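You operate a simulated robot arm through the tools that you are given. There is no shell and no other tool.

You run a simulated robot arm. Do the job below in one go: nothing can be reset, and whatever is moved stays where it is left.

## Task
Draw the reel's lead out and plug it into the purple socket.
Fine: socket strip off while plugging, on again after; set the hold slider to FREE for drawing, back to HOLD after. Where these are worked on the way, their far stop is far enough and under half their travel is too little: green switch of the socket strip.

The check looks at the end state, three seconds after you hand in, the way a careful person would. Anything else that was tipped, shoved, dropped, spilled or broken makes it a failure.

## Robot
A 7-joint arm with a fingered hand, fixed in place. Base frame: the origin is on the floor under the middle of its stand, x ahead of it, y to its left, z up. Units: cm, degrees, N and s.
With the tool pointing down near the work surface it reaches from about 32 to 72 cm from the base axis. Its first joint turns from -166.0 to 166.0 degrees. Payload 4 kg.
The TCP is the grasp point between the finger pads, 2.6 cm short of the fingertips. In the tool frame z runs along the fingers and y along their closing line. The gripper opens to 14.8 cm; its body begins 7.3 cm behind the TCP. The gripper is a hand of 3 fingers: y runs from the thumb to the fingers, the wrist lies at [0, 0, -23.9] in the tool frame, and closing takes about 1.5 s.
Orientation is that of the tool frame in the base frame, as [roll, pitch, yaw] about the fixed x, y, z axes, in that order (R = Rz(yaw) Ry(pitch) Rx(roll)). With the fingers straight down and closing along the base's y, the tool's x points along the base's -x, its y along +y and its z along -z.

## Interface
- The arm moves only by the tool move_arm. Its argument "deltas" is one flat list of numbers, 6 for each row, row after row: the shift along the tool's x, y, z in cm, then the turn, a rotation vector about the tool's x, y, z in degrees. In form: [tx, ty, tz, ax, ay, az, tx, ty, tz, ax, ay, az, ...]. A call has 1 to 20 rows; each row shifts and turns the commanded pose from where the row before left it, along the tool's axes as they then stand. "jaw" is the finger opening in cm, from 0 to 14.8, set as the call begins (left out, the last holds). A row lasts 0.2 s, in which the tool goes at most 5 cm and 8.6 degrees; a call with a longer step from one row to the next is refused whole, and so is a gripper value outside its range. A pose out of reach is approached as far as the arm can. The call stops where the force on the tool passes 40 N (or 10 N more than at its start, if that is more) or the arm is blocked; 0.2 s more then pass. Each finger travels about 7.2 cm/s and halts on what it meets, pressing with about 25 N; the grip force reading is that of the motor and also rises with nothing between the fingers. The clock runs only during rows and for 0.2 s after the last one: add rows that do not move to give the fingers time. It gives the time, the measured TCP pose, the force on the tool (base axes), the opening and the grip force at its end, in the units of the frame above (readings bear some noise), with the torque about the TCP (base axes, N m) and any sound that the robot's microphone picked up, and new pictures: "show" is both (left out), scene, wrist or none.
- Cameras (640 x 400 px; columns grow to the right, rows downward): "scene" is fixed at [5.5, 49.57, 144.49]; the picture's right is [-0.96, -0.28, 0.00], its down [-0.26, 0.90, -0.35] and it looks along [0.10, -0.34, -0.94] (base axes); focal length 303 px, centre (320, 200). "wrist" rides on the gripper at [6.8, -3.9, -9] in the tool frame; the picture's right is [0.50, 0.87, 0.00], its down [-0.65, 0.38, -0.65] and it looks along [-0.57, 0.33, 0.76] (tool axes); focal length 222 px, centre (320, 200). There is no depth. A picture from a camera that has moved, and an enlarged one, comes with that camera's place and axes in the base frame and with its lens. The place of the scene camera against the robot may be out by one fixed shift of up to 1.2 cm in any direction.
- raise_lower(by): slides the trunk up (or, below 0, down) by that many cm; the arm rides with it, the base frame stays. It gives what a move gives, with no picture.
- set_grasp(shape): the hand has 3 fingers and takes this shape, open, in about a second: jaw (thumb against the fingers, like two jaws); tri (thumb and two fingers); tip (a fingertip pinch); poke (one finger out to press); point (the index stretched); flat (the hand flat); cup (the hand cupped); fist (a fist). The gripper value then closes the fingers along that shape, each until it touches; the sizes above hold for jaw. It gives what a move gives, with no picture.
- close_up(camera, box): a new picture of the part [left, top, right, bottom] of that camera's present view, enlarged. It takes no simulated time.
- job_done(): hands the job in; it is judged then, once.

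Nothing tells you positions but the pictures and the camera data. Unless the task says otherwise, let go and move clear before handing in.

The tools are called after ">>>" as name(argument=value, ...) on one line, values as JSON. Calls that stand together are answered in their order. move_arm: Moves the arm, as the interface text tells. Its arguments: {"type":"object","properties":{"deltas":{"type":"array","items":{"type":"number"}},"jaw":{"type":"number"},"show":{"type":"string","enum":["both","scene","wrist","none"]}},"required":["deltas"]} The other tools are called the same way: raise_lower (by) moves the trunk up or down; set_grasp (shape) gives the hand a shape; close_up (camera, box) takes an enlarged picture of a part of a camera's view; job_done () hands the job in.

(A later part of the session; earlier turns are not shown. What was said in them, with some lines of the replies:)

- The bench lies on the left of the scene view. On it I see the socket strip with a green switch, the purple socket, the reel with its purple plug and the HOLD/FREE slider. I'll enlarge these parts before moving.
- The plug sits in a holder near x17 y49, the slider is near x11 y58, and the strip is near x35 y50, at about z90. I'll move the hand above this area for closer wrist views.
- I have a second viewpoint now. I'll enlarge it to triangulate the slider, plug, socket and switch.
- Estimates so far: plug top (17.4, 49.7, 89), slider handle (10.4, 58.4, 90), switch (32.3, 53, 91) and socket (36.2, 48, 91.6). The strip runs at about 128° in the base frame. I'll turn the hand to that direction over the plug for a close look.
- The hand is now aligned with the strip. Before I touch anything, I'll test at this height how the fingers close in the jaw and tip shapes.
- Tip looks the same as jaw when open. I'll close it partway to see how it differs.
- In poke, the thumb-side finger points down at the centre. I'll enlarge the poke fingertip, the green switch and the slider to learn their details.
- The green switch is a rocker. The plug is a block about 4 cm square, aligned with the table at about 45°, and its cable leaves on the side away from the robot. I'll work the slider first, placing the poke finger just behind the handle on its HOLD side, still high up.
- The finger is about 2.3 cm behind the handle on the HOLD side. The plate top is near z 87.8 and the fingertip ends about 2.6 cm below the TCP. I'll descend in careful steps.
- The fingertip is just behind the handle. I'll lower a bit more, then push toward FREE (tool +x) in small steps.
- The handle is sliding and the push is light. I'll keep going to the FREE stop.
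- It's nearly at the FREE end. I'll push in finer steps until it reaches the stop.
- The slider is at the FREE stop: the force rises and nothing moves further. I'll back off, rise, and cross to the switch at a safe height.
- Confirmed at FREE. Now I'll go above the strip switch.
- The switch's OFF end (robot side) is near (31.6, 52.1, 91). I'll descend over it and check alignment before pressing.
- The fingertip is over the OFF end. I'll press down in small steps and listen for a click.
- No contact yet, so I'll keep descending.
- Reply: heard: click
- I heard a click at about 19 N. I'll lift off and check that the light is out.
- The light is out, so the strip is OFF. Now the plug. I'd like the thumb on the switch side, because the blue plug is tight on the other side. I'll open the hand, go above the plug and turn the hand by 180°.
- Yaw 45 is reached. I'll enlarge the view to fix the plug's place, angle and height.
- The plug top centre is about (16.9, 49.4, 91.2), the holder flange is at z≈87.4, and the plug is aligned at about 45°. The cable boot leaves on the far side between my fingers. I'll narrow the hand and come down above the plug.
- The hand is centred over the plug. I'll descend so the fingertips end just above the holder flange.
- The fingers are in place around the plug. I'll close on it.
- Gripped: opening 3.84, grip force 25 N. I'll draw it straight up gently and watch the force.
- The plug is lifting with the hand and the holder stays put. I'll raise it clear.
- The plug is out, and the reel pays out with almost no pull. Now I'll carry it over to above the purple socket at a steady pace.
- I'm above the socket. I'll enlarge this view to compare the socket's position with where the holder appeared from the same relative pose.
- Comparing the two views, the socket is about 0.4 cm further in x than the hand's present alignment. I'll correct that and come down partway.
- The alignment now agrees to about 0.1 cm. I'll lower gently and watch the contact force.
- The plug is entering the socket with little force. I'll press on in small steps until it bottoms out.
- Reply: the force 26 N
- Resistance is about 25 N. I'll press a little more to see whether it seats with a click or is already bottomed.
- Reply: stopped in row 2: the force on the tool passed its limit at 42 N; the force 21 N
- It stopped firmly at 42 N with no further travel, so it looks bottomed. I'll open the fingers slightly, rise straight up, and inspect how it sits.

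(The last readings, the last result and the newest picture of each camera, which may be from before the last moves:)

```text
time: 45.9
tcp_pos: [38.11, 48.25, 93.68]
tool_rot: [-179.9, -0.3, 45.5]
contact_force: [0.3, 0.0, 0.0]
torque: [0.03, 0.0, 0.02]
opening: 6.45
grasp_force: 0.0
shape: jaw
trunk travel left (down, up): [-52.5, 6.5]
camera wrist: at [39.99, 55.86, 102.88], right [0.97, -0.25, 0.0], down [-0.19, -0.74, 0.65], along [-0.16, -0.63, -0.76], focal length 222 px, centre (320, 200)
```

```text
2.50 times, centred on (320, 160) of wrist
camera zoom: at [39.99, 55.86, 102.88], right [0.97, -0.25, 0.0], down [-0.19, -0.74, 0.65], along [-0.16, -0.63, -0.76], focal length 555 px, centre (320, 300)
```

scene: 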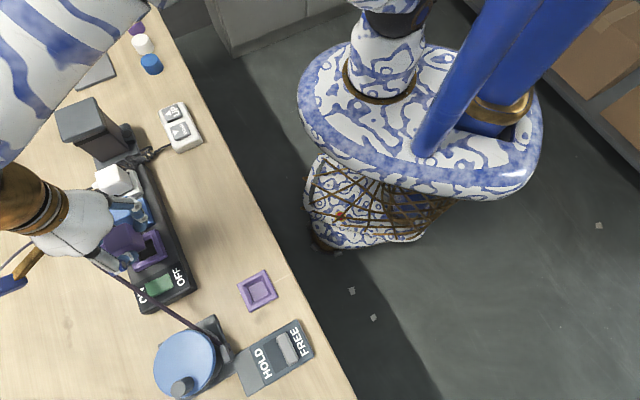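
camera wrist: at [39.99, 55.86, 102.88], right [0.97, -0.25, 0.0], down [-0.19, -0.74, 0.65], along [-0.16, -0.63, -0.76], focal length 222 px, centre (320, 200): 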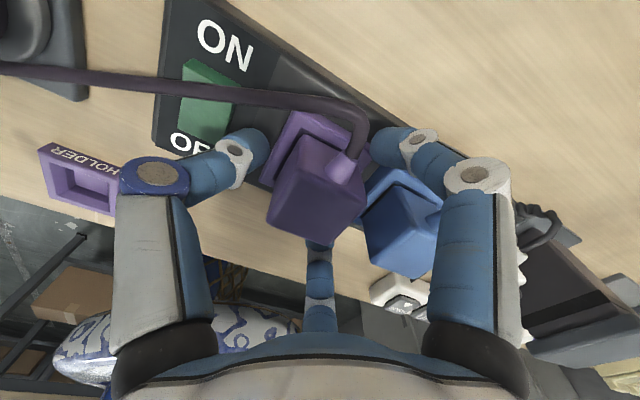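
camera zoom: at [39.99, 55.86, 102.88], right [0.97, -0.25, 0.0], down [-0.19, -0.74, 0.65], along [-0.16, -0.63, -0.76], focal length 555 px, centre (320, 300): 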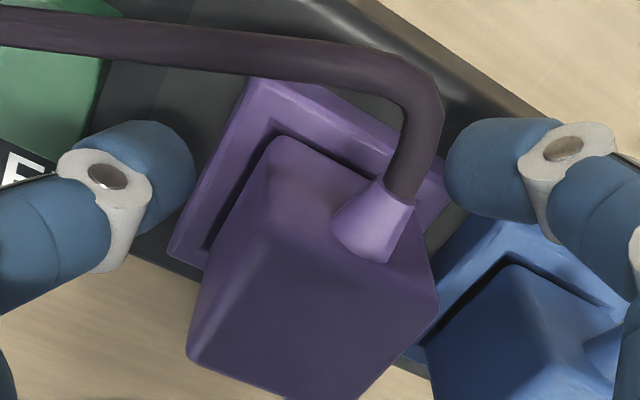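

>>> move_arm(deltas=[0, 0, -1, 0, 0, 0, 0, 0, -2, 0, 0, 0, 0, 0, -2, 0, 0, 0, 0, 0, -2, 0, 0, 0, 0, 0, -2, 0, 0, 0, 0, 0, 0, 0, 0, 0])

>>> close_up(camera="wrist", box=[250, 60, 410, 180])

>>> close_up(camera="scene", box=[70, 170, 230, 310])

```text
time: 47.2
tcp_pos: [38.24, 48.46, 102.61]
tool_rot: [-179.9, -0.3, 45.5]
contact_force: [0.1, -0.5, 0.1]
torque: [0.01, 0.05, -0.03]
opening: 6.44
grasp_force: 0.1
shape: jaw
trunk travel left (down, up): [-52.5, 6.5]
camera wrist: at [39.99, 55.87, 111.82], right [0.97, -0.25, 0.0], down [-0.19, -0.74, 0.65], along [-0.16, -0.63, -0.76], focal length 222 px, centre (320, 200)
```

scene: 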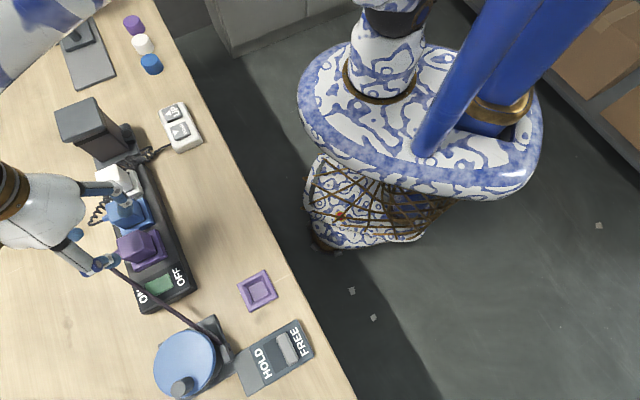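
wrist: 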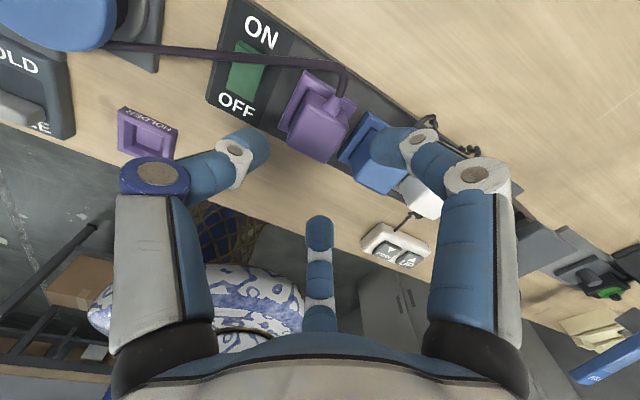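

```text
3.33 times, centred on (330, 120) of wrist
camera zoom: at [39.99, 55.87, 111.82], right [0.97, -0.25, 0.0], down [-0.19, -0.74, 0.65], along [-0.16, -0.63, -0.76], focal length 740 px, centre (287, 467)
```

zoom: 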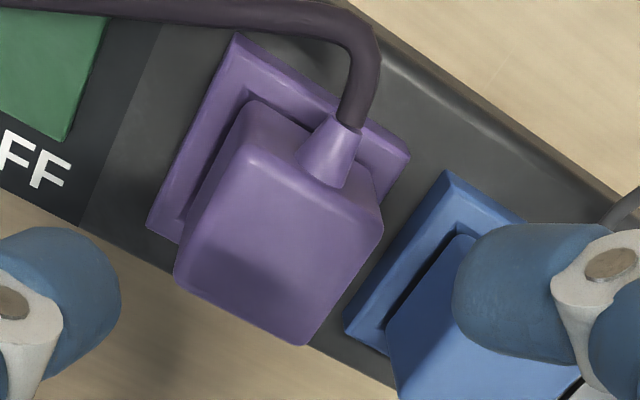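

```text
2.86 times, centred on (150, 240) of scene
camera zoom: at [5.5, 49.57, 144.49], right [-0.96, -0.28, 0.0], down [-0.26, 0.9, -0.35], along [0.1, -0.34, -0.94], focal length 866 px, centre (806, 86)
```

zoom: 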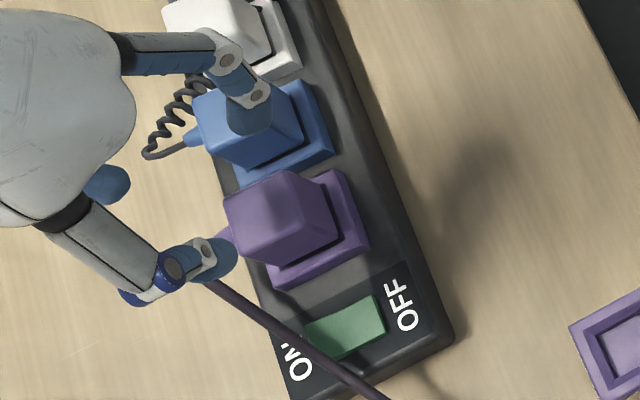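

The purple plug sits in its frame the same way as the blue one. Now the cable near the switch: I'll enlarge both views to see where it crosses.

>>> close_up(camera="wrist", box=[90, 0, 290, 125])

>>> close_up(camera="scene", box=[110, 230, 230, 345])

```text
3.20 times, centred on (190, 62) of wrist
camera zoom: at [39.99, 55.87, 111.82], right [0.97, -0.25, 0.0], down [-0.19, -0.74, 0.65], along [-0.16, -0.63, -0.76], focal length 711 px, centre (736, 640)
```

zoom: 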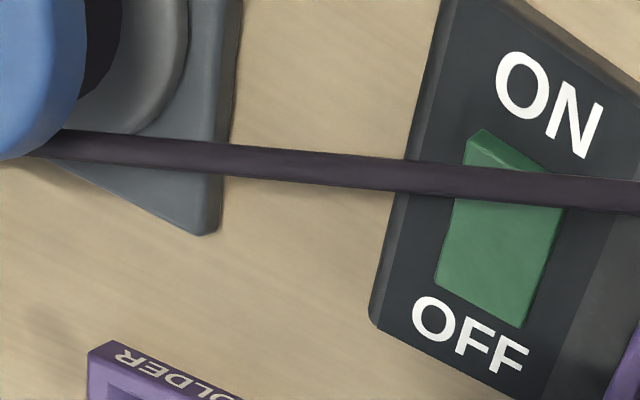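

```text
3.48 times, centred on (170, 288) of scene
camera zoom: at [5.5, 49.57, 144.49], right [-0.96, -0.28, 0.0], down [-0.26, 0.9, -0.35], along [0.1, -0.34, -0.94], focal length 1054 px, centre (842, -104)
```

zoom: 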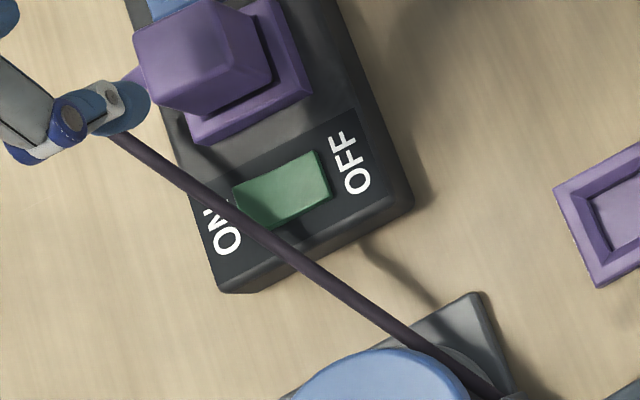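

The cable crosses just above the switch's ON end, so I need the pressing finger to slant in from the robot side. I'll turn the hand back to yaw 180 up high and take the poke shape.

>>> move_arm(deltas=[0, 0, -1, 0, 0, -7.9, 0, 0, 0, 0, 0, -7.9, 0, 0, 0, 0, 0, -7.9, 0, 0, 0, 0, 0, -7.9, 0, 0, 0, 0, 0, -7.9, 0, 0, 0, 0, 0, -7.9, 0, 0, 0, 0, 0, -7.9, 0, 0, 0, 0, 0, -7.9, 0, 0, 0, 0, 0, -7.9, 0, 0, 0, 0, 0, -7.9, 0, 0, 0, 0, 0, -7.9, 0, 0, 0, 0, 0, -7.9, 0, 0, 0, 0, 0, -7.9, 0, 0, 0, 0, 0, -7.9, 0, 0, 0, 0, 0, -7.9, 0, 0, 0, 0, 0, -7.9, 0, 0, 0, 0, 0, -7.9, 0, 0, 0, 0, 0, 0])

>>> set_grasp(shape="poke")

>>> close_up(camera="wrist", box=[160, 40, 480, 240])

```text
time: 51.0
tcp_pos: [38.07, 48.39, 103.81]
tool_rot: [179.7, 0.2, -180.0]
contact_force: [-0.8, 0.1, -0.5]
torque: [0.04, 0.0, 0.01]
opening: 6.45
grasp_force: 0.0
shape: jaw
trunk travel left (down, up): [-52.5, 6.5]
camera wrist: at [31.27, 44.38, 112.8], right [-0.5, 0.87, 0.0], down [0.65, 0.37, 0.66], along [0.57, 0.33, -0.75], focal length 222 px, centre (320, 200)
```

scene: 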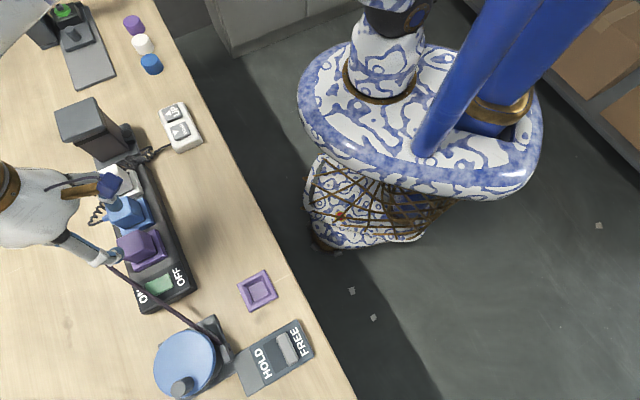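
wrist: 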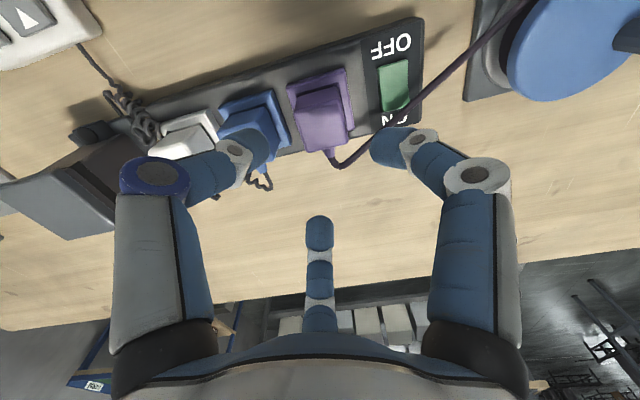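

```text
time: 52.0
tcp_pos: [38.0, 48.41, 103.68]
tool_rot: [179.7, 0.3, 179.9]
contact_force: [-1.0, 0.0, 0.3]
torque: [-0.01, 0.0, -0.03]
opening: 0.0
grasp_force: 0.1
shape: poke
trunk travel left (down, up): [-52.5, 6.5]
```

```text
2.00 times, centred on (320, 140) of wrist
camera zoom: at [31.25, 44.39, 112.8], right [-0.5, 0.87, 0.0], down [0.65, 0.37, 0.66], along [0.57, 0.33, -0.75], focal length 444 px, centre (320, 320)
```

zoom: 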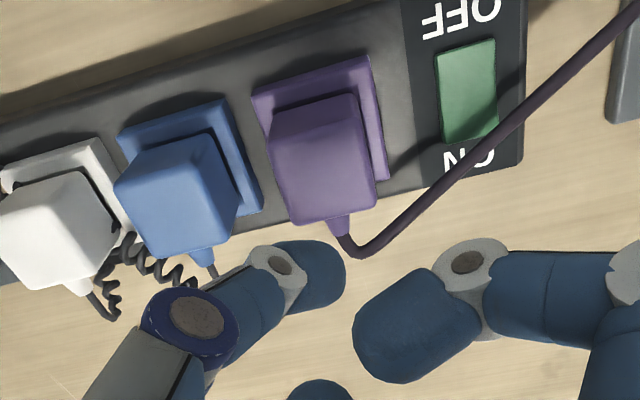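

All three plugs now sit alike in their frames. I'll move over the switch's ON end and check the cable before pressing.

>>> move_arm(deltas=[1.56, 1.73, 0, 0, 0, 0, 1.56, 1.73, 0, 0, 0, 0, 1.57, 1.72, 0.5, 0, 0, 0, 0, 0, 1.5, 0, 0, 0, 0, 0, 1.5, 0, 0, 0, 0, 0, 1.5, 0, 0, 0, 0, 0, 1.0, 0, 0, 0, 0, 0, 0, 0, 0, 0])

>>> close_up(camera="wrist", box=[220, 60, 420, 220])

>>> close_up(camera="scene", box=[100, 210, 230, 330])

```text
time: 53.8
tcp_pos: [33.49, 53.64, 97.69]
tool_rot: [179.7, 0.2, 179.7]
contact_force: [0.4, 0.6, 0.5]
torque: [-0.05, 0.02, -0.02]
opening: 0.0
grasp_force: 0.0
shape: poke
trunk travel left (down, up): [-52.5, 6.5]
camera wrist: at [26.65, 49.66, 106.79], right [-0.5, 0.87, 0.0], down [0.65, 0.37, 0.66], along [0.57, 0.33, -0.75], focal length 222 px, centre (320, 200)
```

scene: 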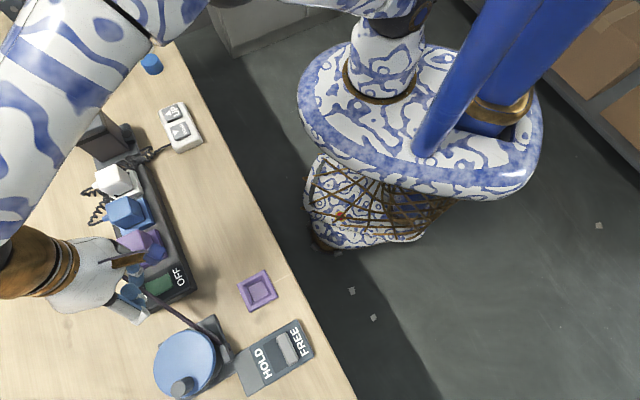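
wrist: 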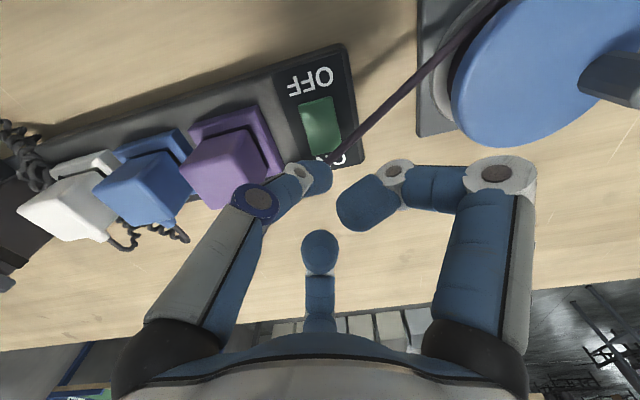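

```text
2.50 times, centred on (320, 140) of wrist
camera zoom: at [26.65, 49.66, 106.79], right [-0.5, 0.87, 0.0], down [0.65, 0.37, 0.66], along [0.57, 0.33, -0.75], focal length 555 px, centre (320, 350)
```

zoom: 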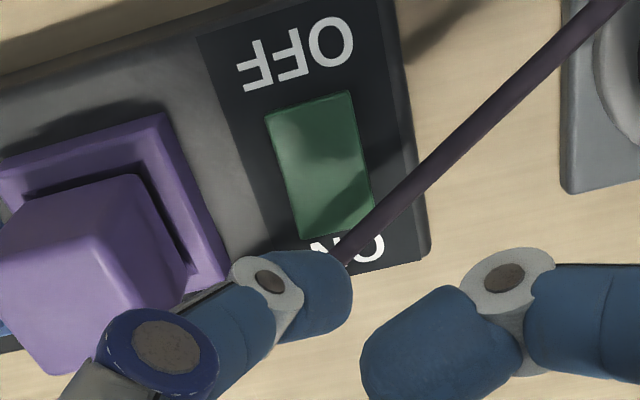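

```text
3.33 times, centred on (165, 270) of scene
camera zoom: at [5.5, 49.57, 144.49], right [-0.96, -0.28, 0.0], down [-0.26, 0.9, -0.35], along [0.1, -0.34, -0.94], focal length 1010 px, centre (837, -33)
```

zoom: 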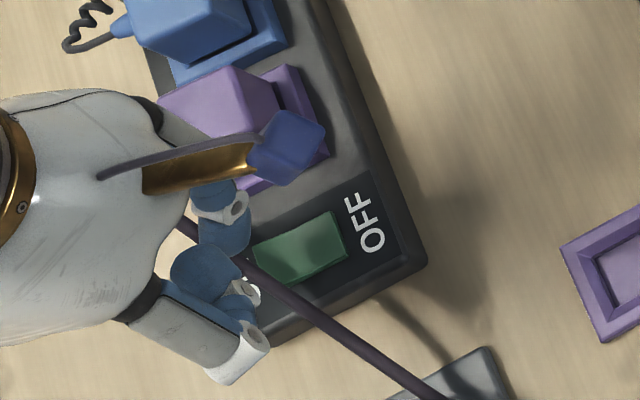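

The geometry is good: the finger sits on the robot side of the cable, over the rocker's ON half. I'll descend and press in small steps.

>>> move_arm(deltas=[0, 0, 1.0, 0, 0, 0, 0, 0, 1.0, 0, 0, 0, 0, 0, 1.0, 0, 0, 0, 0, 0, 0.4, 0, 0, 0, 0, 0, 0, 0, 0, 0], show="wrist")

>>> close_up(camera="wrist", box=[220, 60, 420, 220])

```text
time: 55.0
tcp_pos: [33.58, 53.63, 94.3]
tool_rot: [179.8, 0.3, 179.8]
contact_force: [-0.6, 0.4, -0.9]
torque: [-0.02, 0.02, 0.01]
opening: 0.01
grasp_force: 0.0
shape: poke
trunk travel left (down, up): [-52.5, 6.5]
camera wrist: at [26.63, 49.69, 103.42], right [-0.5, 0.87, 0.0], down [0.65, 0.37, 0.66], along [0.57, 0.33, -0.75], focal length 222 px, centre (320, 200)
```

wrist: 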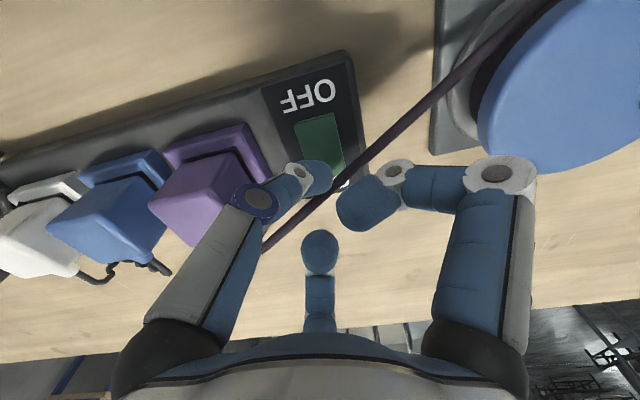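

```text
2.50 times, centred on (320, 140) of wrist
camera zoom: at [26.63, 49.69, 103.42], right [-0.5, 0.87, 0.0], down [0.65, 0.37, 0.66], along [0.57, 0.33, -0.75], focal length 555 px, centre (320, 350)
```

zoom: 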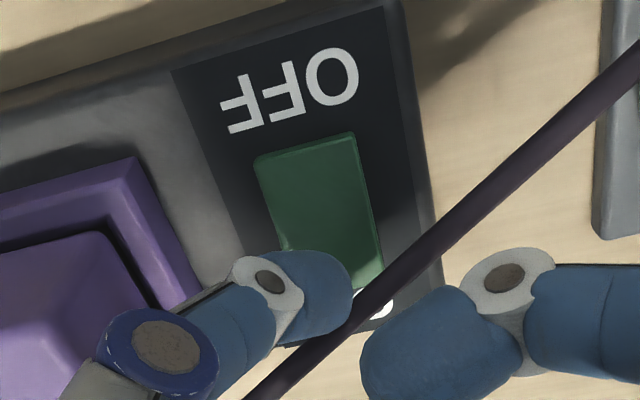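

>>> move_arm(deltas=[0, 0, 0.2, 0, 0, 0, 0, 0, 0.2, 0, 0, 0, 0, 0, 0.2, 0, 0, 0, 0, 0, 0.2, 0, 0, 0], show="wrist")

>>> close_up(camera="wrist", box=[220, 60, 420, 220])

```text
time: 56.0
tcp_pos: [33.58, 53.69, 93.45]
tool_rot: [179.7, 0.2, 179.8]
contact_force: [-0.4, 0.5, -0.2]
torque: [0.01, 0.02, -0.02]
opening: 0.01
grasp_force: 0.0
shape: poke
trunk travel left (down, up): [-52.5, 6.5]
camera wrist: at [26.62, 49.64, 102.57], right [-0.5, 0.87, 0.0], down [0.65, 0.37, 0.66], along [0.57, 0.33, -0.75], focal length 222 px, centre (320, 200)
```

wrist: 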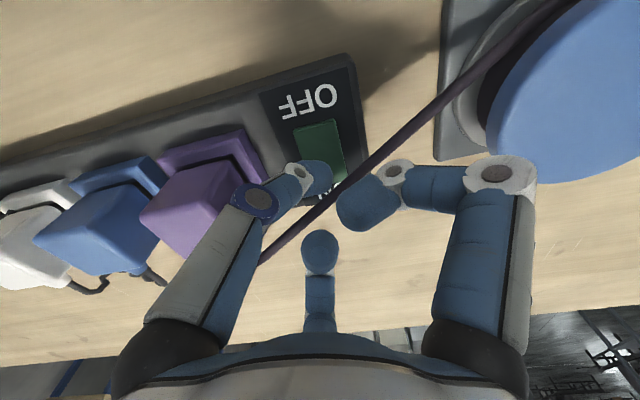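

```text
2.50 times, centred on (320, 140) of wrist
camera zoom: at [26.62, 49.64, 102.57], right [-0.5, 0.87, 0.0], down [0.65, 0.37, 0.66], along [0.57, 0.33, -0.75], focal length 555 px, centre (320, 350)
```

zoom: 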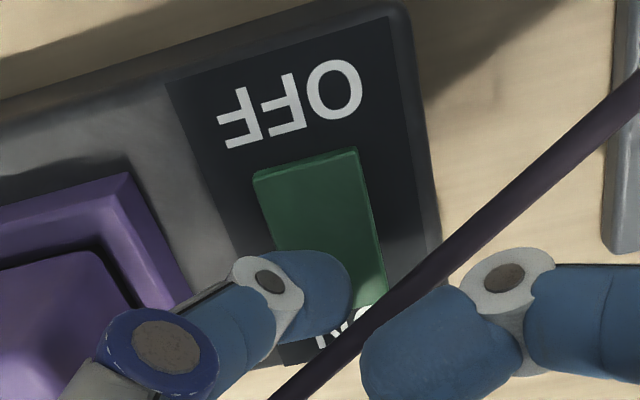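

No contact yet and the cable is clear. I'll continue pressing.

>>> move_arm(deltas=[0, 0, 0.2, 0, 0, 0, 0, 0, 0.2, 0, 0, 0, 0, 0, 0.2, 0, 0, 0, 0, 0, 0.2, 0, 0, 0], show="wrist")

>>> close_up(camera="wrist", box=[220, 60, 420, 220])

```text
time: 57.0
tcp_pos: [33.56, 53.48, 93.0]
tool_rot: [179.4, 0.3, 179.8]
contact_force: [3.1, -0.2, 17.7]
torque: [0.0, -0.01, 0.03]
opening: 0.0
grasp_force: 0.1
shape: poke
trunk travel left (down, up): [-52.5, 6.5]
heard: click
camera wrist: at [26.58, 49.55, 101.98], right [-0.5, 0.87, 0.0], down [0.65, 0.37, 0.66], along [0.57, 0.33, -0.75], focal length 222 px, centre (320, 200)
```

wrist: 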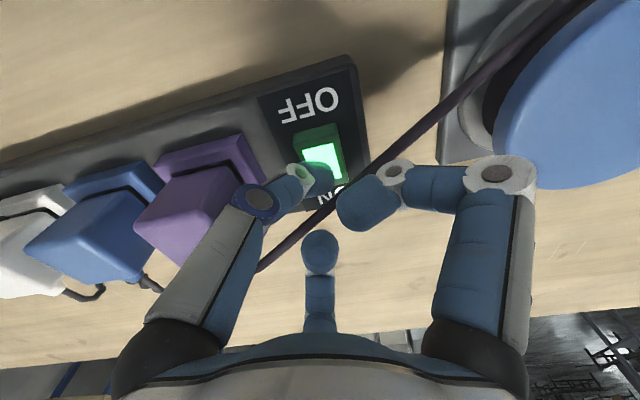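

```text
2.50 times, centred on (320, 140) of wrist
camera zoom: at [26.58, 49.55, 101.98], right [-0.5, 0.87, 0.0], down [0.65, 0.37, 0.66], along [0.57, 0.33, -0.75], focal length 555 px, centre (320, 350)
```

zoom: 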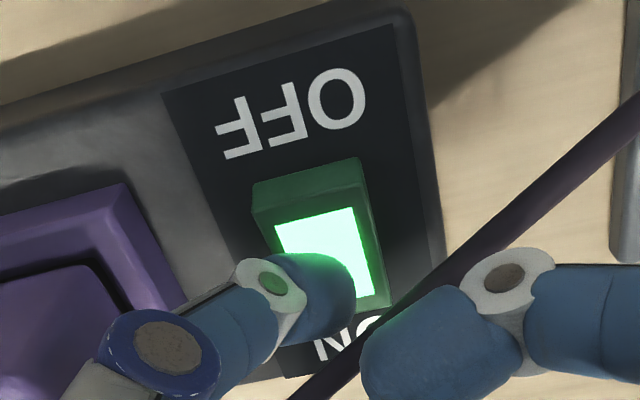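

It clicked and the green light is on. I'll lift straight up and go back toward the slider.

>>> move_arm(deltas=[0, 0, -1, 0, 0, 0, 0, 0, -2, 0, 0, 0, 0, 0, -3, 0, 0, 0, 0, 0, -3, 0, 0, 0, 0, 0, -2, 0, 0, 0, 0, 0, 0, 0, 0, 0])

>>> close_up(camera="scene", box=[80, 170, 330, 400])

>>> close_up(camera="wrist", box=[130, 20, 450, 220])

```text
time: 58.4
tcp_pos: [33.26, 53.66, 103.79]
tool_rot: [179.7, 0.2, 179.8]
contact_force: [0.7, -0.1, 0.4]
torque: [0.01, 0.02, 0.01]
opening: 0.0
grasp_force: 0.0
shape: poke
trunk travel left (down, up): [-52.5, 6.5]
camera wrist: at [26.47, 49.59, 112.79], right [-0.5, 0.87, 0.0], down [0.65, 0.37, 0.66], along [0.57, 0.33, -0.75], focal length 222 px, centre (320, 200)
```

scene: 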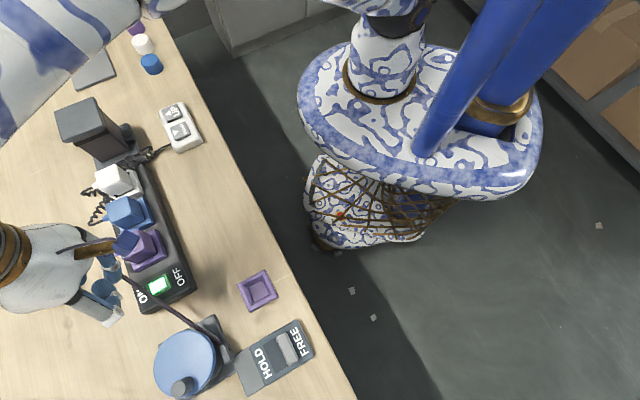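
wrist: 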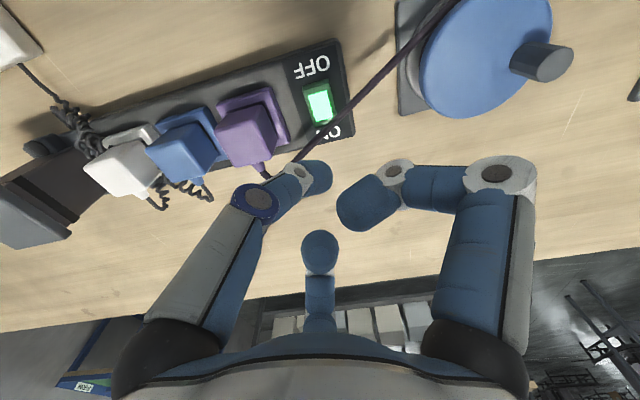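

```text
1.74 times, centred on (205, 285) of scene
camera zoom: at [5.5, 49.57, 144.49], right [-0.96, -0.28, 0.0], down [-0.26, 0.9, -0.35], along [0.1, -0.34, -0.94], focal length 527 px, centre (520, 52)
```

zoom: 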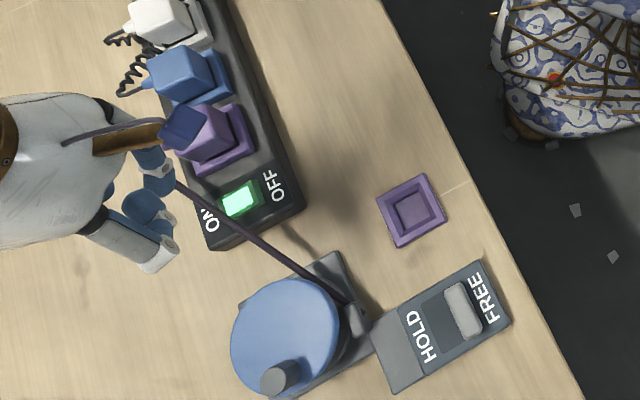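

```text
2.00 times, centred on (290, 120) of wrist
camera zoom: at [26.47, 49.59, 112.79], right [-0.5, 0.87, 0.0], down [0.65, 0.37, 0.66], along [0.57, 0.33, -0.75], focal length 444 px, centre (380, 360)
```

zoom: 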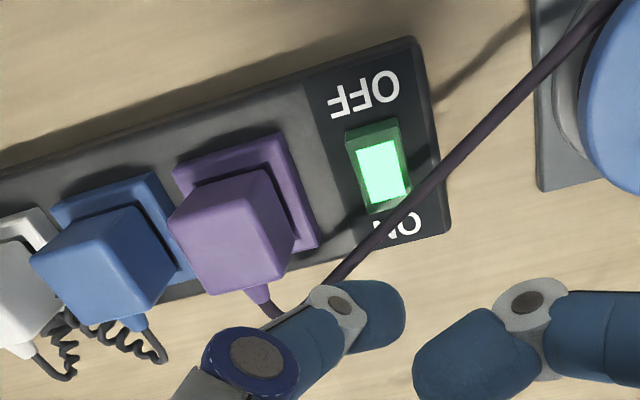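

Light on, plug in place. Next is the slider: I'll go to its FREE side, on the robot-side end of the plate, and turn the hand back to yaw -135.

>>> move_arm(deltas=[2.0, 0.1, 0, 0, 0, 0, 3.4, 0.18, 0, 0, 0, 0, 3.5, 0.18, 0, 0, 0, 0, 3.5, 0.18, 0.4, 0, 0, 0, 3.5, 0.18, 0.5, 0, 0, 0, 3.5, 0.18, 0.5, 0, 0, 0, 3.5, 0.18, 0.5, 0, 0, 0, 3.5, 0.17, 0.5, 0, 0, 0, 0, 0, 0, 0, 0, -7.5, 0, 0, 0, 0, 0, -7.5, 0, 0, 0, 0, 0, -7.5, 0, 0, 0, 0, 0, -7.5, 0, 0, 0, 0, 0, -7.5, 0, 0, 0, 0, 0, -7.5, 0, 0, 0, 0, 0, 0])

>>> close_up(camera="wrist", box=[200, 40, 440, 190])

```text
time: 61.5
tcp_pos: [7.02, 55.01, 101.3]
tool_rot: [179.9, 0.3, -135.1]
contact_force: [0.2, 0.0, -0.3]
torque: [0.02, -0.03, 0.0]
opening: 0.0
grasp_force: 0.2
shape: poke
trunk travel left (down, up): [-52.5, 6.5]
camera wrist: at [4.94, 47.38, 110.36], right [-0.97, 0.26, 0.0], down [0.19, 0.73, 0.66], along [0.17, 0.63, -0.75], focal length 222 px, centre (320, 200)
```

scene: 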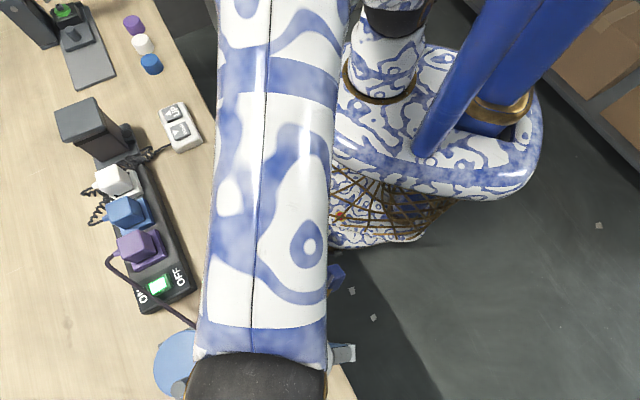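
wrist: 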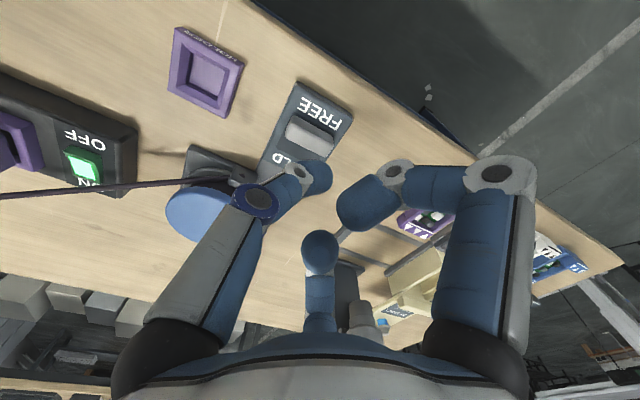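

```text
2.67 times, centred on (320, 115) of wrist
camera zoom: at [4.94, 47.38, 110.36], right [-0.97, 0.26, 0.0], down [0.19, 0.73, 0.66], along [0.17, 0.63, -0.75], focal length 592 px, centre (320, 427)
```

zoom: 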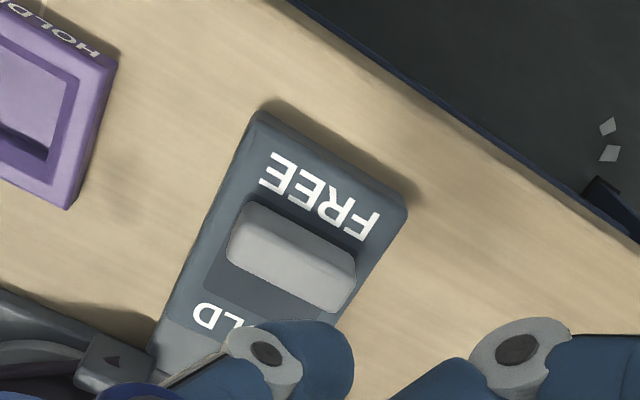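

The finger is lined up with the handle on its FREE side. I'll descend to the same working height as before (TCP z ≈ 90.9).

>>> move_arm(deltas=[0.25, 0, 1.5, 0, 0, 0, 0, 0, 2, 0, 0, 0, 0, 0, 2, 0, 0, 0, 0, 0, 2, 0, 0, 0, 0, 0, 1.3, 0, 0, 0, 0, 0, 0.7, 0, 0, 0, 0, 0, 0.5, 0, 0, 0, 0, 0, 0.35, 0, 0, 0, 0, 0, 0, 0, 0, 0], show="wrist")

>>> close_up(camera="wrist", box=[200, 60, 440, 210])

```text
time: 63.5
tcp_pos: [6.84, 54.89, 90.81]
tool_rot: [179.9, 0.4, -135.1]
contact_force: [0.1, 0.5, 0.1]
torque: [0.0, -0.01, 0.02]
opening: 0.02
grasp_force: 0.1
shape: poke
trunk travel left (down, up): [-52.5, 6.5]
camera wrist: at [4.78, 47.27, 99.96], right [-0.97, 0.26, 0.0], down [0.2, 0.73, 0.66], along [0.17, 0.63, -0.75], focal length 222 px, centre (320, 200)
```

wrist: 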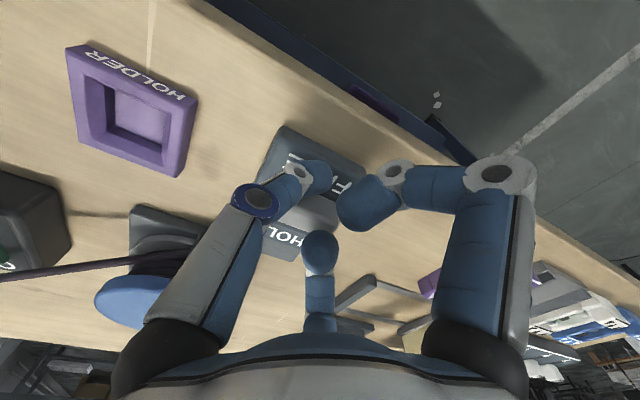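

```text
2.67 times, centred on (320, 135) of wrist
camera zoom: at [4.78, 47.27, 99.96], right [-0.97, 0.26, 0.0], down [0.2, 0.73, 0.66], along [0.17, 0.63, -0.75], focal length 592 px, centre (320, 373)
```

zoom: 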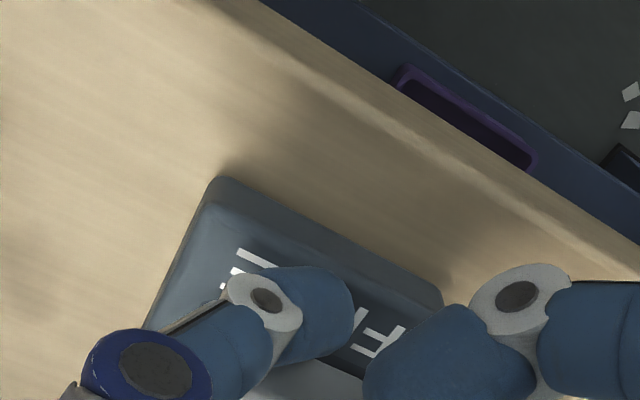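

The finger is on the FREE side and touches nothing. I'll push toward HOLD (tool -x).

>>> move_arm(deltas=[-0.35, 0, 0, 0, 0, 0, -0.35, 0, 0, 0, 0, 0, -0.35, 0, 0, 0, 0, 0, -0.35, 0, 0, 0, 0, 0, -0.35, 0, 0, 0, 0, 0, -0.35, 0, 0, 0, 0, 0], show="wrist")

>>> close_up(camera="wrist", box=[200, 80, 440, 230])

```text
time: 65.0
tcp_pos: [8.25, 56.29, 90.91]
tool_rot: [179.9, 0.3, -135.2]
contact_force: [0.5, -0.2, 1.2]
torque: [0.01, 0.0, 0.02]
opening: 0.03
grasp_force: 0.1
shape: poke
trunk travel left (down, up): [-52.5, 6.5]
camera wrist: at [6.26, 48.69, 100.0], right [-0.97, 0.26, 0.0], down [0.2, 0.73, 0.66], along [0.17, 0.63, -0.75], focal length 222 px, centre (320, 200)
```

wrist: 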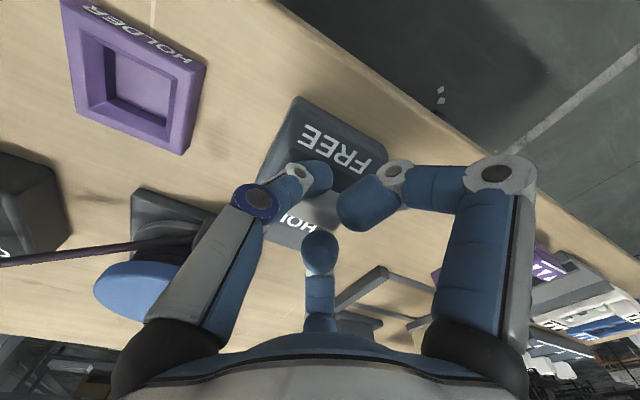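

```text
2.67 times, centred on (320, 155) of wrist
camera zoom: at [6.26, 48.69, 100.0], right [-0.97, 0.26, 0.0], down [0.2, 0.73, 0.66], along [0.17, 0.63, -0.75], focal length 592 px, centre (320, 320)
```

zoom: 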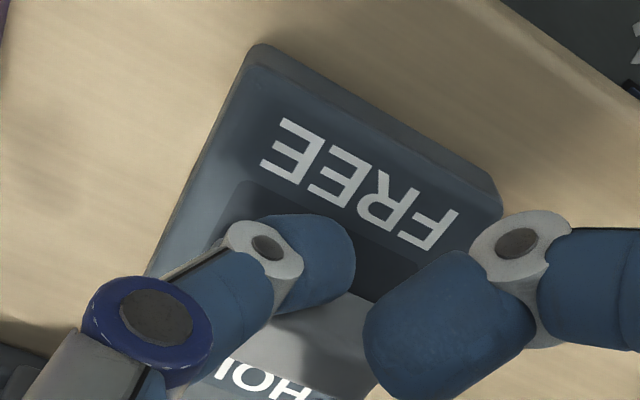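

The handle is moving to HOLD. I'll carry on to the stop.

>>> move_arm(deltas=[-0.3, 0, 0, 0, 0, 0, -0.3, 0, 0, 0, 0, 0, -0.2, 0, 0, 0, 0, 0, -0.2, 0, 0, 0, 0, 0, -0.2, 0, 0, 0, 0, 0], show="wrist")

>>> close_up(camera="wrist", box=[200, 80, 440, 230])

```text
time: 66.2
tcp_pos: [9.2, 57.02, 90.87]
tool_rot: [179.9, 0.2, -135.1]
contact_force: [0.2, 0.5, -0.1]
torque: [0.01, 0.0, 0.01]
opening: 0.01
grasp_force: 0.1
shape: poke
trunk travel left (down, up): [-52.5, 6.5]
camera wrist: at [7.1, 49.53, 100.0], right [-0.97, 0.26, 0.0], down [0.2, 0.73, 0.66], along [0.17, 0.63, -0.75], focal length 222 px, centre (320, 200)
```

wrist: 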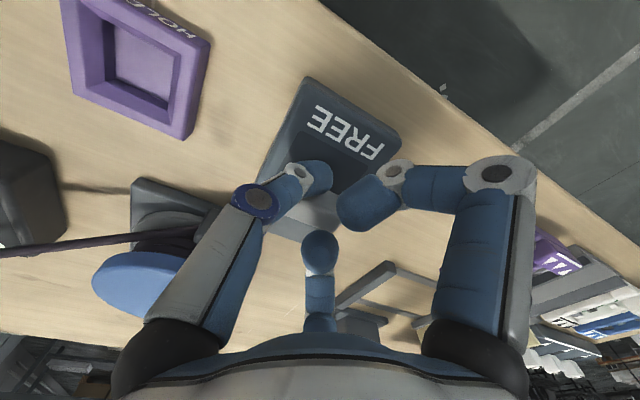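

```text
2.67 times, centred on (320, 155) of wrist
camera zoom: at [7.1, 49.53, 100.0], right [-0.97, 0.26, 0.0], down [0.2, 0.73, 0.66], along [0.17, 0.63, -0.75], focal length 592 px, centre (320, 320)
```

zoom: 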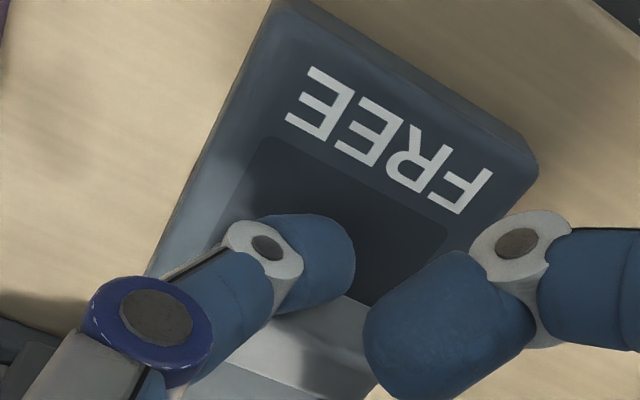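

>>> move_arm(deltas=[-0.15, 0, 0, 0, 0, 0, -0.15, 0, 0, 0, 0, 0, -0.15, 0, 0, 0, 0, 0], show="none")

```text
time: 67.0
tcp_pos: [9.47, 57.41, 90.88]
tool_rot: [180.0, 0.2, -135.1]
contact_force: [-4.1, -5.2, 0.8]
torque: [-0.05, 0.03, -0.09]
opening: 0.0
grasp_force: 0.1
shape: poke
trunk travel left (down, up): [-52.5, 6.5]
```

>>> move_arm(deltas=[-0.15, 0, 0, 0, 0, 0, -0.15, 0, 0, 0, 0, 0], show="wrist")

>>> close_up(camera="wrist", box=[200, 80, 440, 230])

```text
time: 67.5
tcp_pos: [9.53, 57.44, 91.06]
tool_rot: [-180.0, 0.2, -135.1]
contact_force: [-15.5, -16.1, -1.5]
torque: [-0.18, 0.18, -0.3]
opening: 0.0
grasp_force: 0.0
shape: poke
trunk travel left (down, up): [-52.5, 6.5]
camera wrist: at [7.39, 49.88, 100.11], right [-0.97, 0.26, 0.0], down [0.2, 0.73, 0.66], along [0.17, 0.63, -0.75], focal length 222 px, centre (320, 200)
```

wrist: 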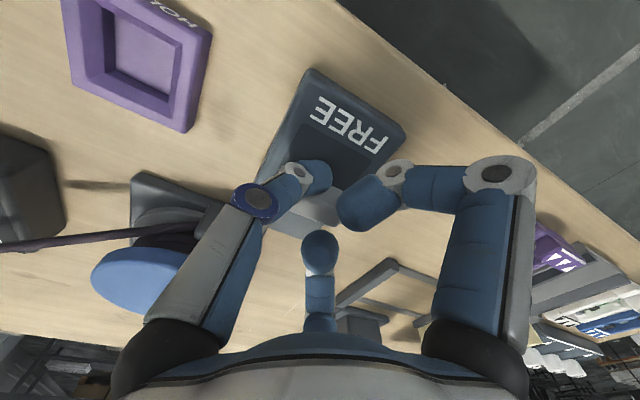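

```text
2.67 times, centred on (320, 155) of wrist
camera zoom: at [7.39, 49.88, 100.11], right [-0.97, 0.26, 0.0], down [0.2, 0.73, 0.66], along [0.17, 0.63, -0.75], focal length 592 px, centre (320, 320)
```

zoom: 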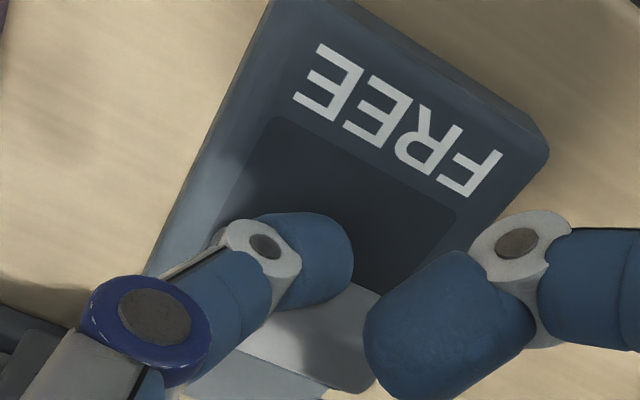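

The HOLD stop is reached, with about 22 N and no further travel. I'll back off, rise, move clear, and inspect everything.

>>> move_arm(deltas=[0.6, 0, 0, 0, 0, 0, 0.4, 0, -1, 0, 0, 0, 0, 0, -3, 0, 0, 0, 0, 0, -3, 0, 0, 0, 0, 0, -4, 0, 0, 0, 0, 0, -4, 0, 0, 0, 3, 0, -3, 0, 0, 0, 4, 0, -2, 0, 0, 0, 4, 0, 0, 0, 0, 0, 4, 0, 0, 0, 0, 0, 4, 0, 0, 0, 0, 0, 0, 0, 0, 0, 0, 0])

>>> close_up(camera="scene", box=[60, 80, 330, 400])

>>> close_up(camera="scene", box=[210, 300, 330, 400])

>>> close_up(camera="scene", box=[80, 160, 220, 320])

```text
time: 70.2
tcp_pos: [-4.64, 43.5, 110.67]
tool_rot: [179.9, 0.3, -135.1]
contact_force: [1.2, -0.2, -0.4]
torque: [0.0, -0.02, 0.02]
opening: 0.02
grasp_force: 0.0
shape: poke
trunk travel left (down, up): [-52.5, 6.5]
camera wrist: at [-6.73, 35.91, 119.79], right [-0.97, 0.26, 0.0], down [0.2, 0.73, 0.66], along [0.17, 0.63, -0.75], focal length 222 px, centre (320, 200)
```

scene: 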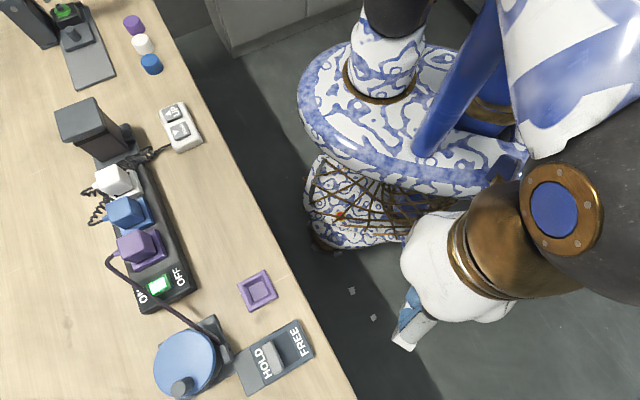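
wrist: 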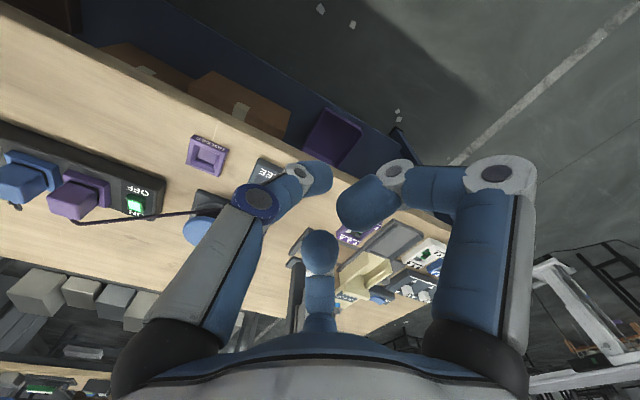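

```text
1.25 times, centred on (195, 240) of scene
camera zoom: at [5.5, 49.57, 144.49], right [-0.96, -0.28, 0.0], down [-0.26, 0.9, -0.35], along [0.1, -0.34, -0.94], focal length 379 px, centre (476, 150)
```

zoom: 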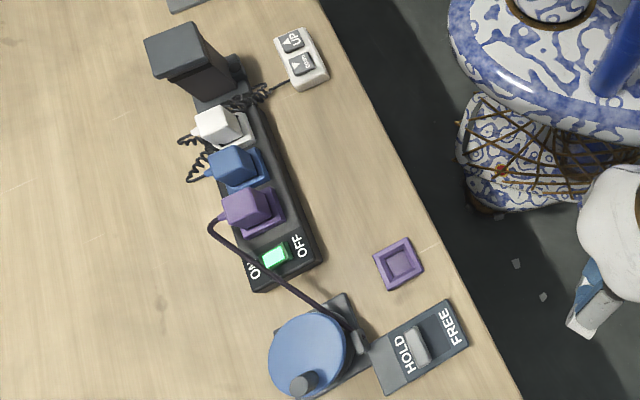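

```text
4.00 times, centred on (270, 350) of scene
camera zoom: at [5.5, 49.57, 144.49], right [-0.96, -0.28, 0.0], down [-0.26, 0.9, -0.35], along [0.1, -0.34, -0.94], focal length 1212 px, centre (520, -400)
```

zoom: 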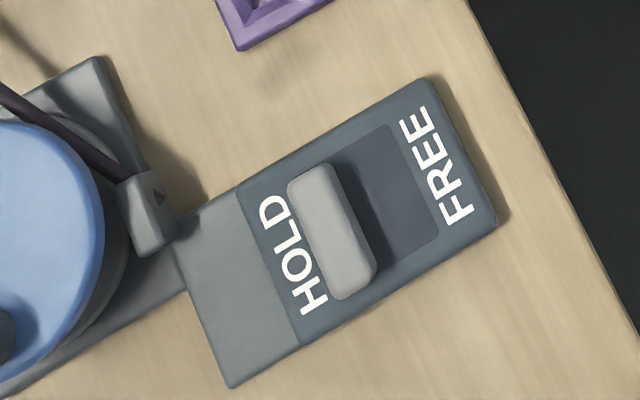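

```text
2.50 times, centred on (150, 240) of scene
camera zoom: at [5.5, 49.57, 144.49], right [-0.96, -0.28, 0.0], down [-0.26, 0.9, -0.35], along [0.1, -0.34, -0.94], focal length 757 px, centre (745, 100)
```

zoom: 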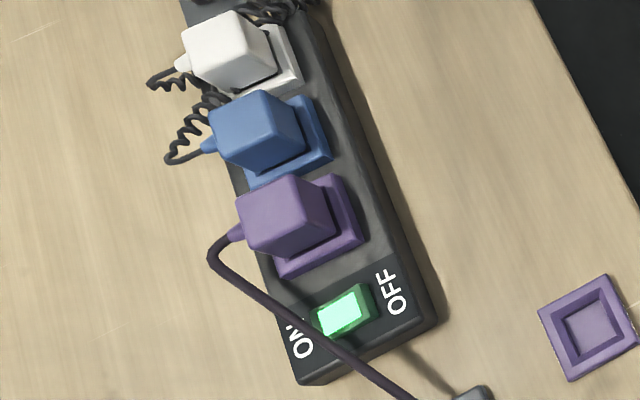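

Slider at HOLD, light on, plug in. As a last check, I'll compare the purple plug's seating with its neighbours at higher zoom.

>>> close_up(camera="scene", box=[85, 155, 175, 285])

>>> close_up(camera="scene", box=[100, 220, 170, 280])

>>> close_up(camera="scene", box=[90, 185, 160, 245])

>>> close_up(camera="wrist", box=[0, 120, 170, 240])

```text
3.08 times, centred on (130, 220) of scene
camera zoom: at [5.5, 49.57, 144.49], right [-0.96, -0.28, 0.0], down [-0.26, 0.9, -0.35], along [0.1, -0.34, -0.94], focal length 932 px, centre (905, 138)
```

zoom: 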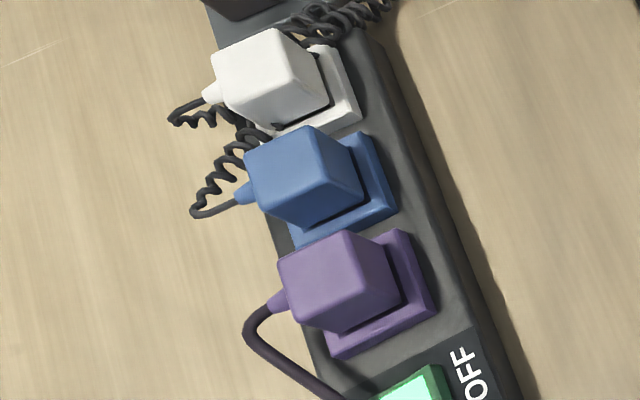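

```text
6.67 times, centred on (135, 250) of scene
camera zoom: at [5.5, 49.57, 144.49], right [-0.96, -0.28, 0.0], down [-0.26, 0.9, -0.35], along [0.1, -0.34, -0.94], focal length 2020 px, centre (1553, -133)
```

zoom: 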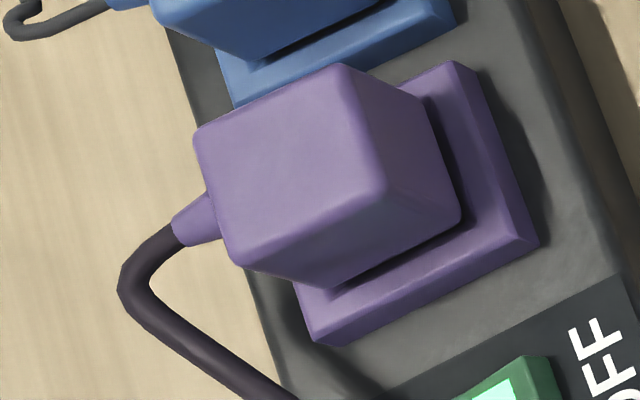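

```text
6.67 times, centred on (125, 215) of scene
camera zoom: at [5.5, 49.57, 144.49], right [-0.96, -0.28, 0.0], down [-0.26, 0.9, -0.35], along [0.1, -0.34, -0.94], focal length 2020 px, centre (1620, 100)
```

zoom: 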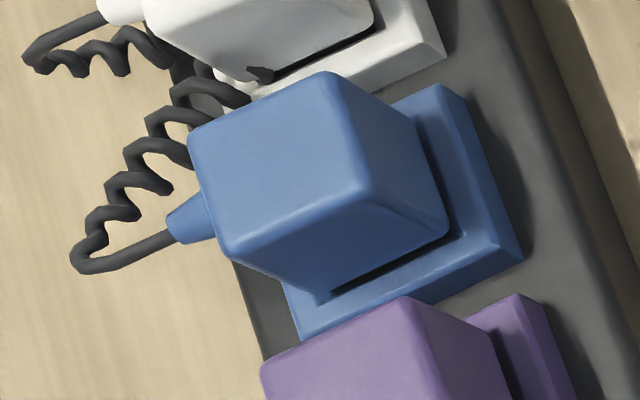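

```text
3.33 times, centred on (85, 180) of wrist
camera zoom: at [-6.73, 35.91, 119.79], right [-0.97, 0.26, 0.0], down [0.2, 0.73, 0.66], along [0.17, 0.63, -0.75], focal length 740 px, centre (1103, 267)
```

zoom: 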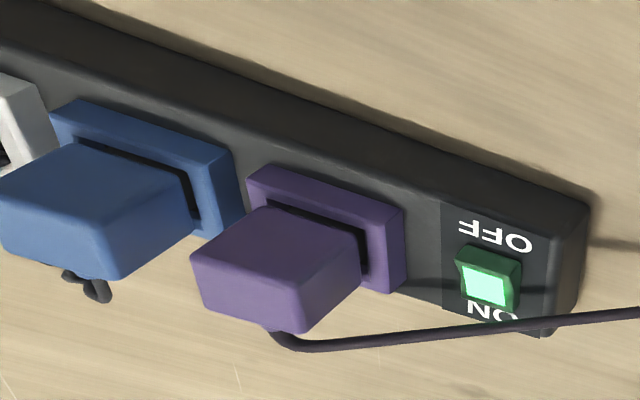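

>>> job_done()

```text
The job is handed in.
```

I drew the reel's lead out and plugged it into the purple socket, then handed the job in. I haven't seen the result of the check.

- **Plug:** it hit a firm stop when I pressed it in (about 42 N). In the pictures it sits at the same depth as the blue and white plugs, to within a few millimetres.
- **Strip switch:** it was off during plugging and is back on. It clicked each way, and the green light is lit.
- **Hold slider:** it was at FREE while I drew the lead and is now back against its HOLD stop.
- **Surroundings:** nothing else looks moved or tipped in the last pictures. The drawn-out cable runs just above the ON end of the switch, but the light stayed lit.

The hand has let go and is clear of the bench.
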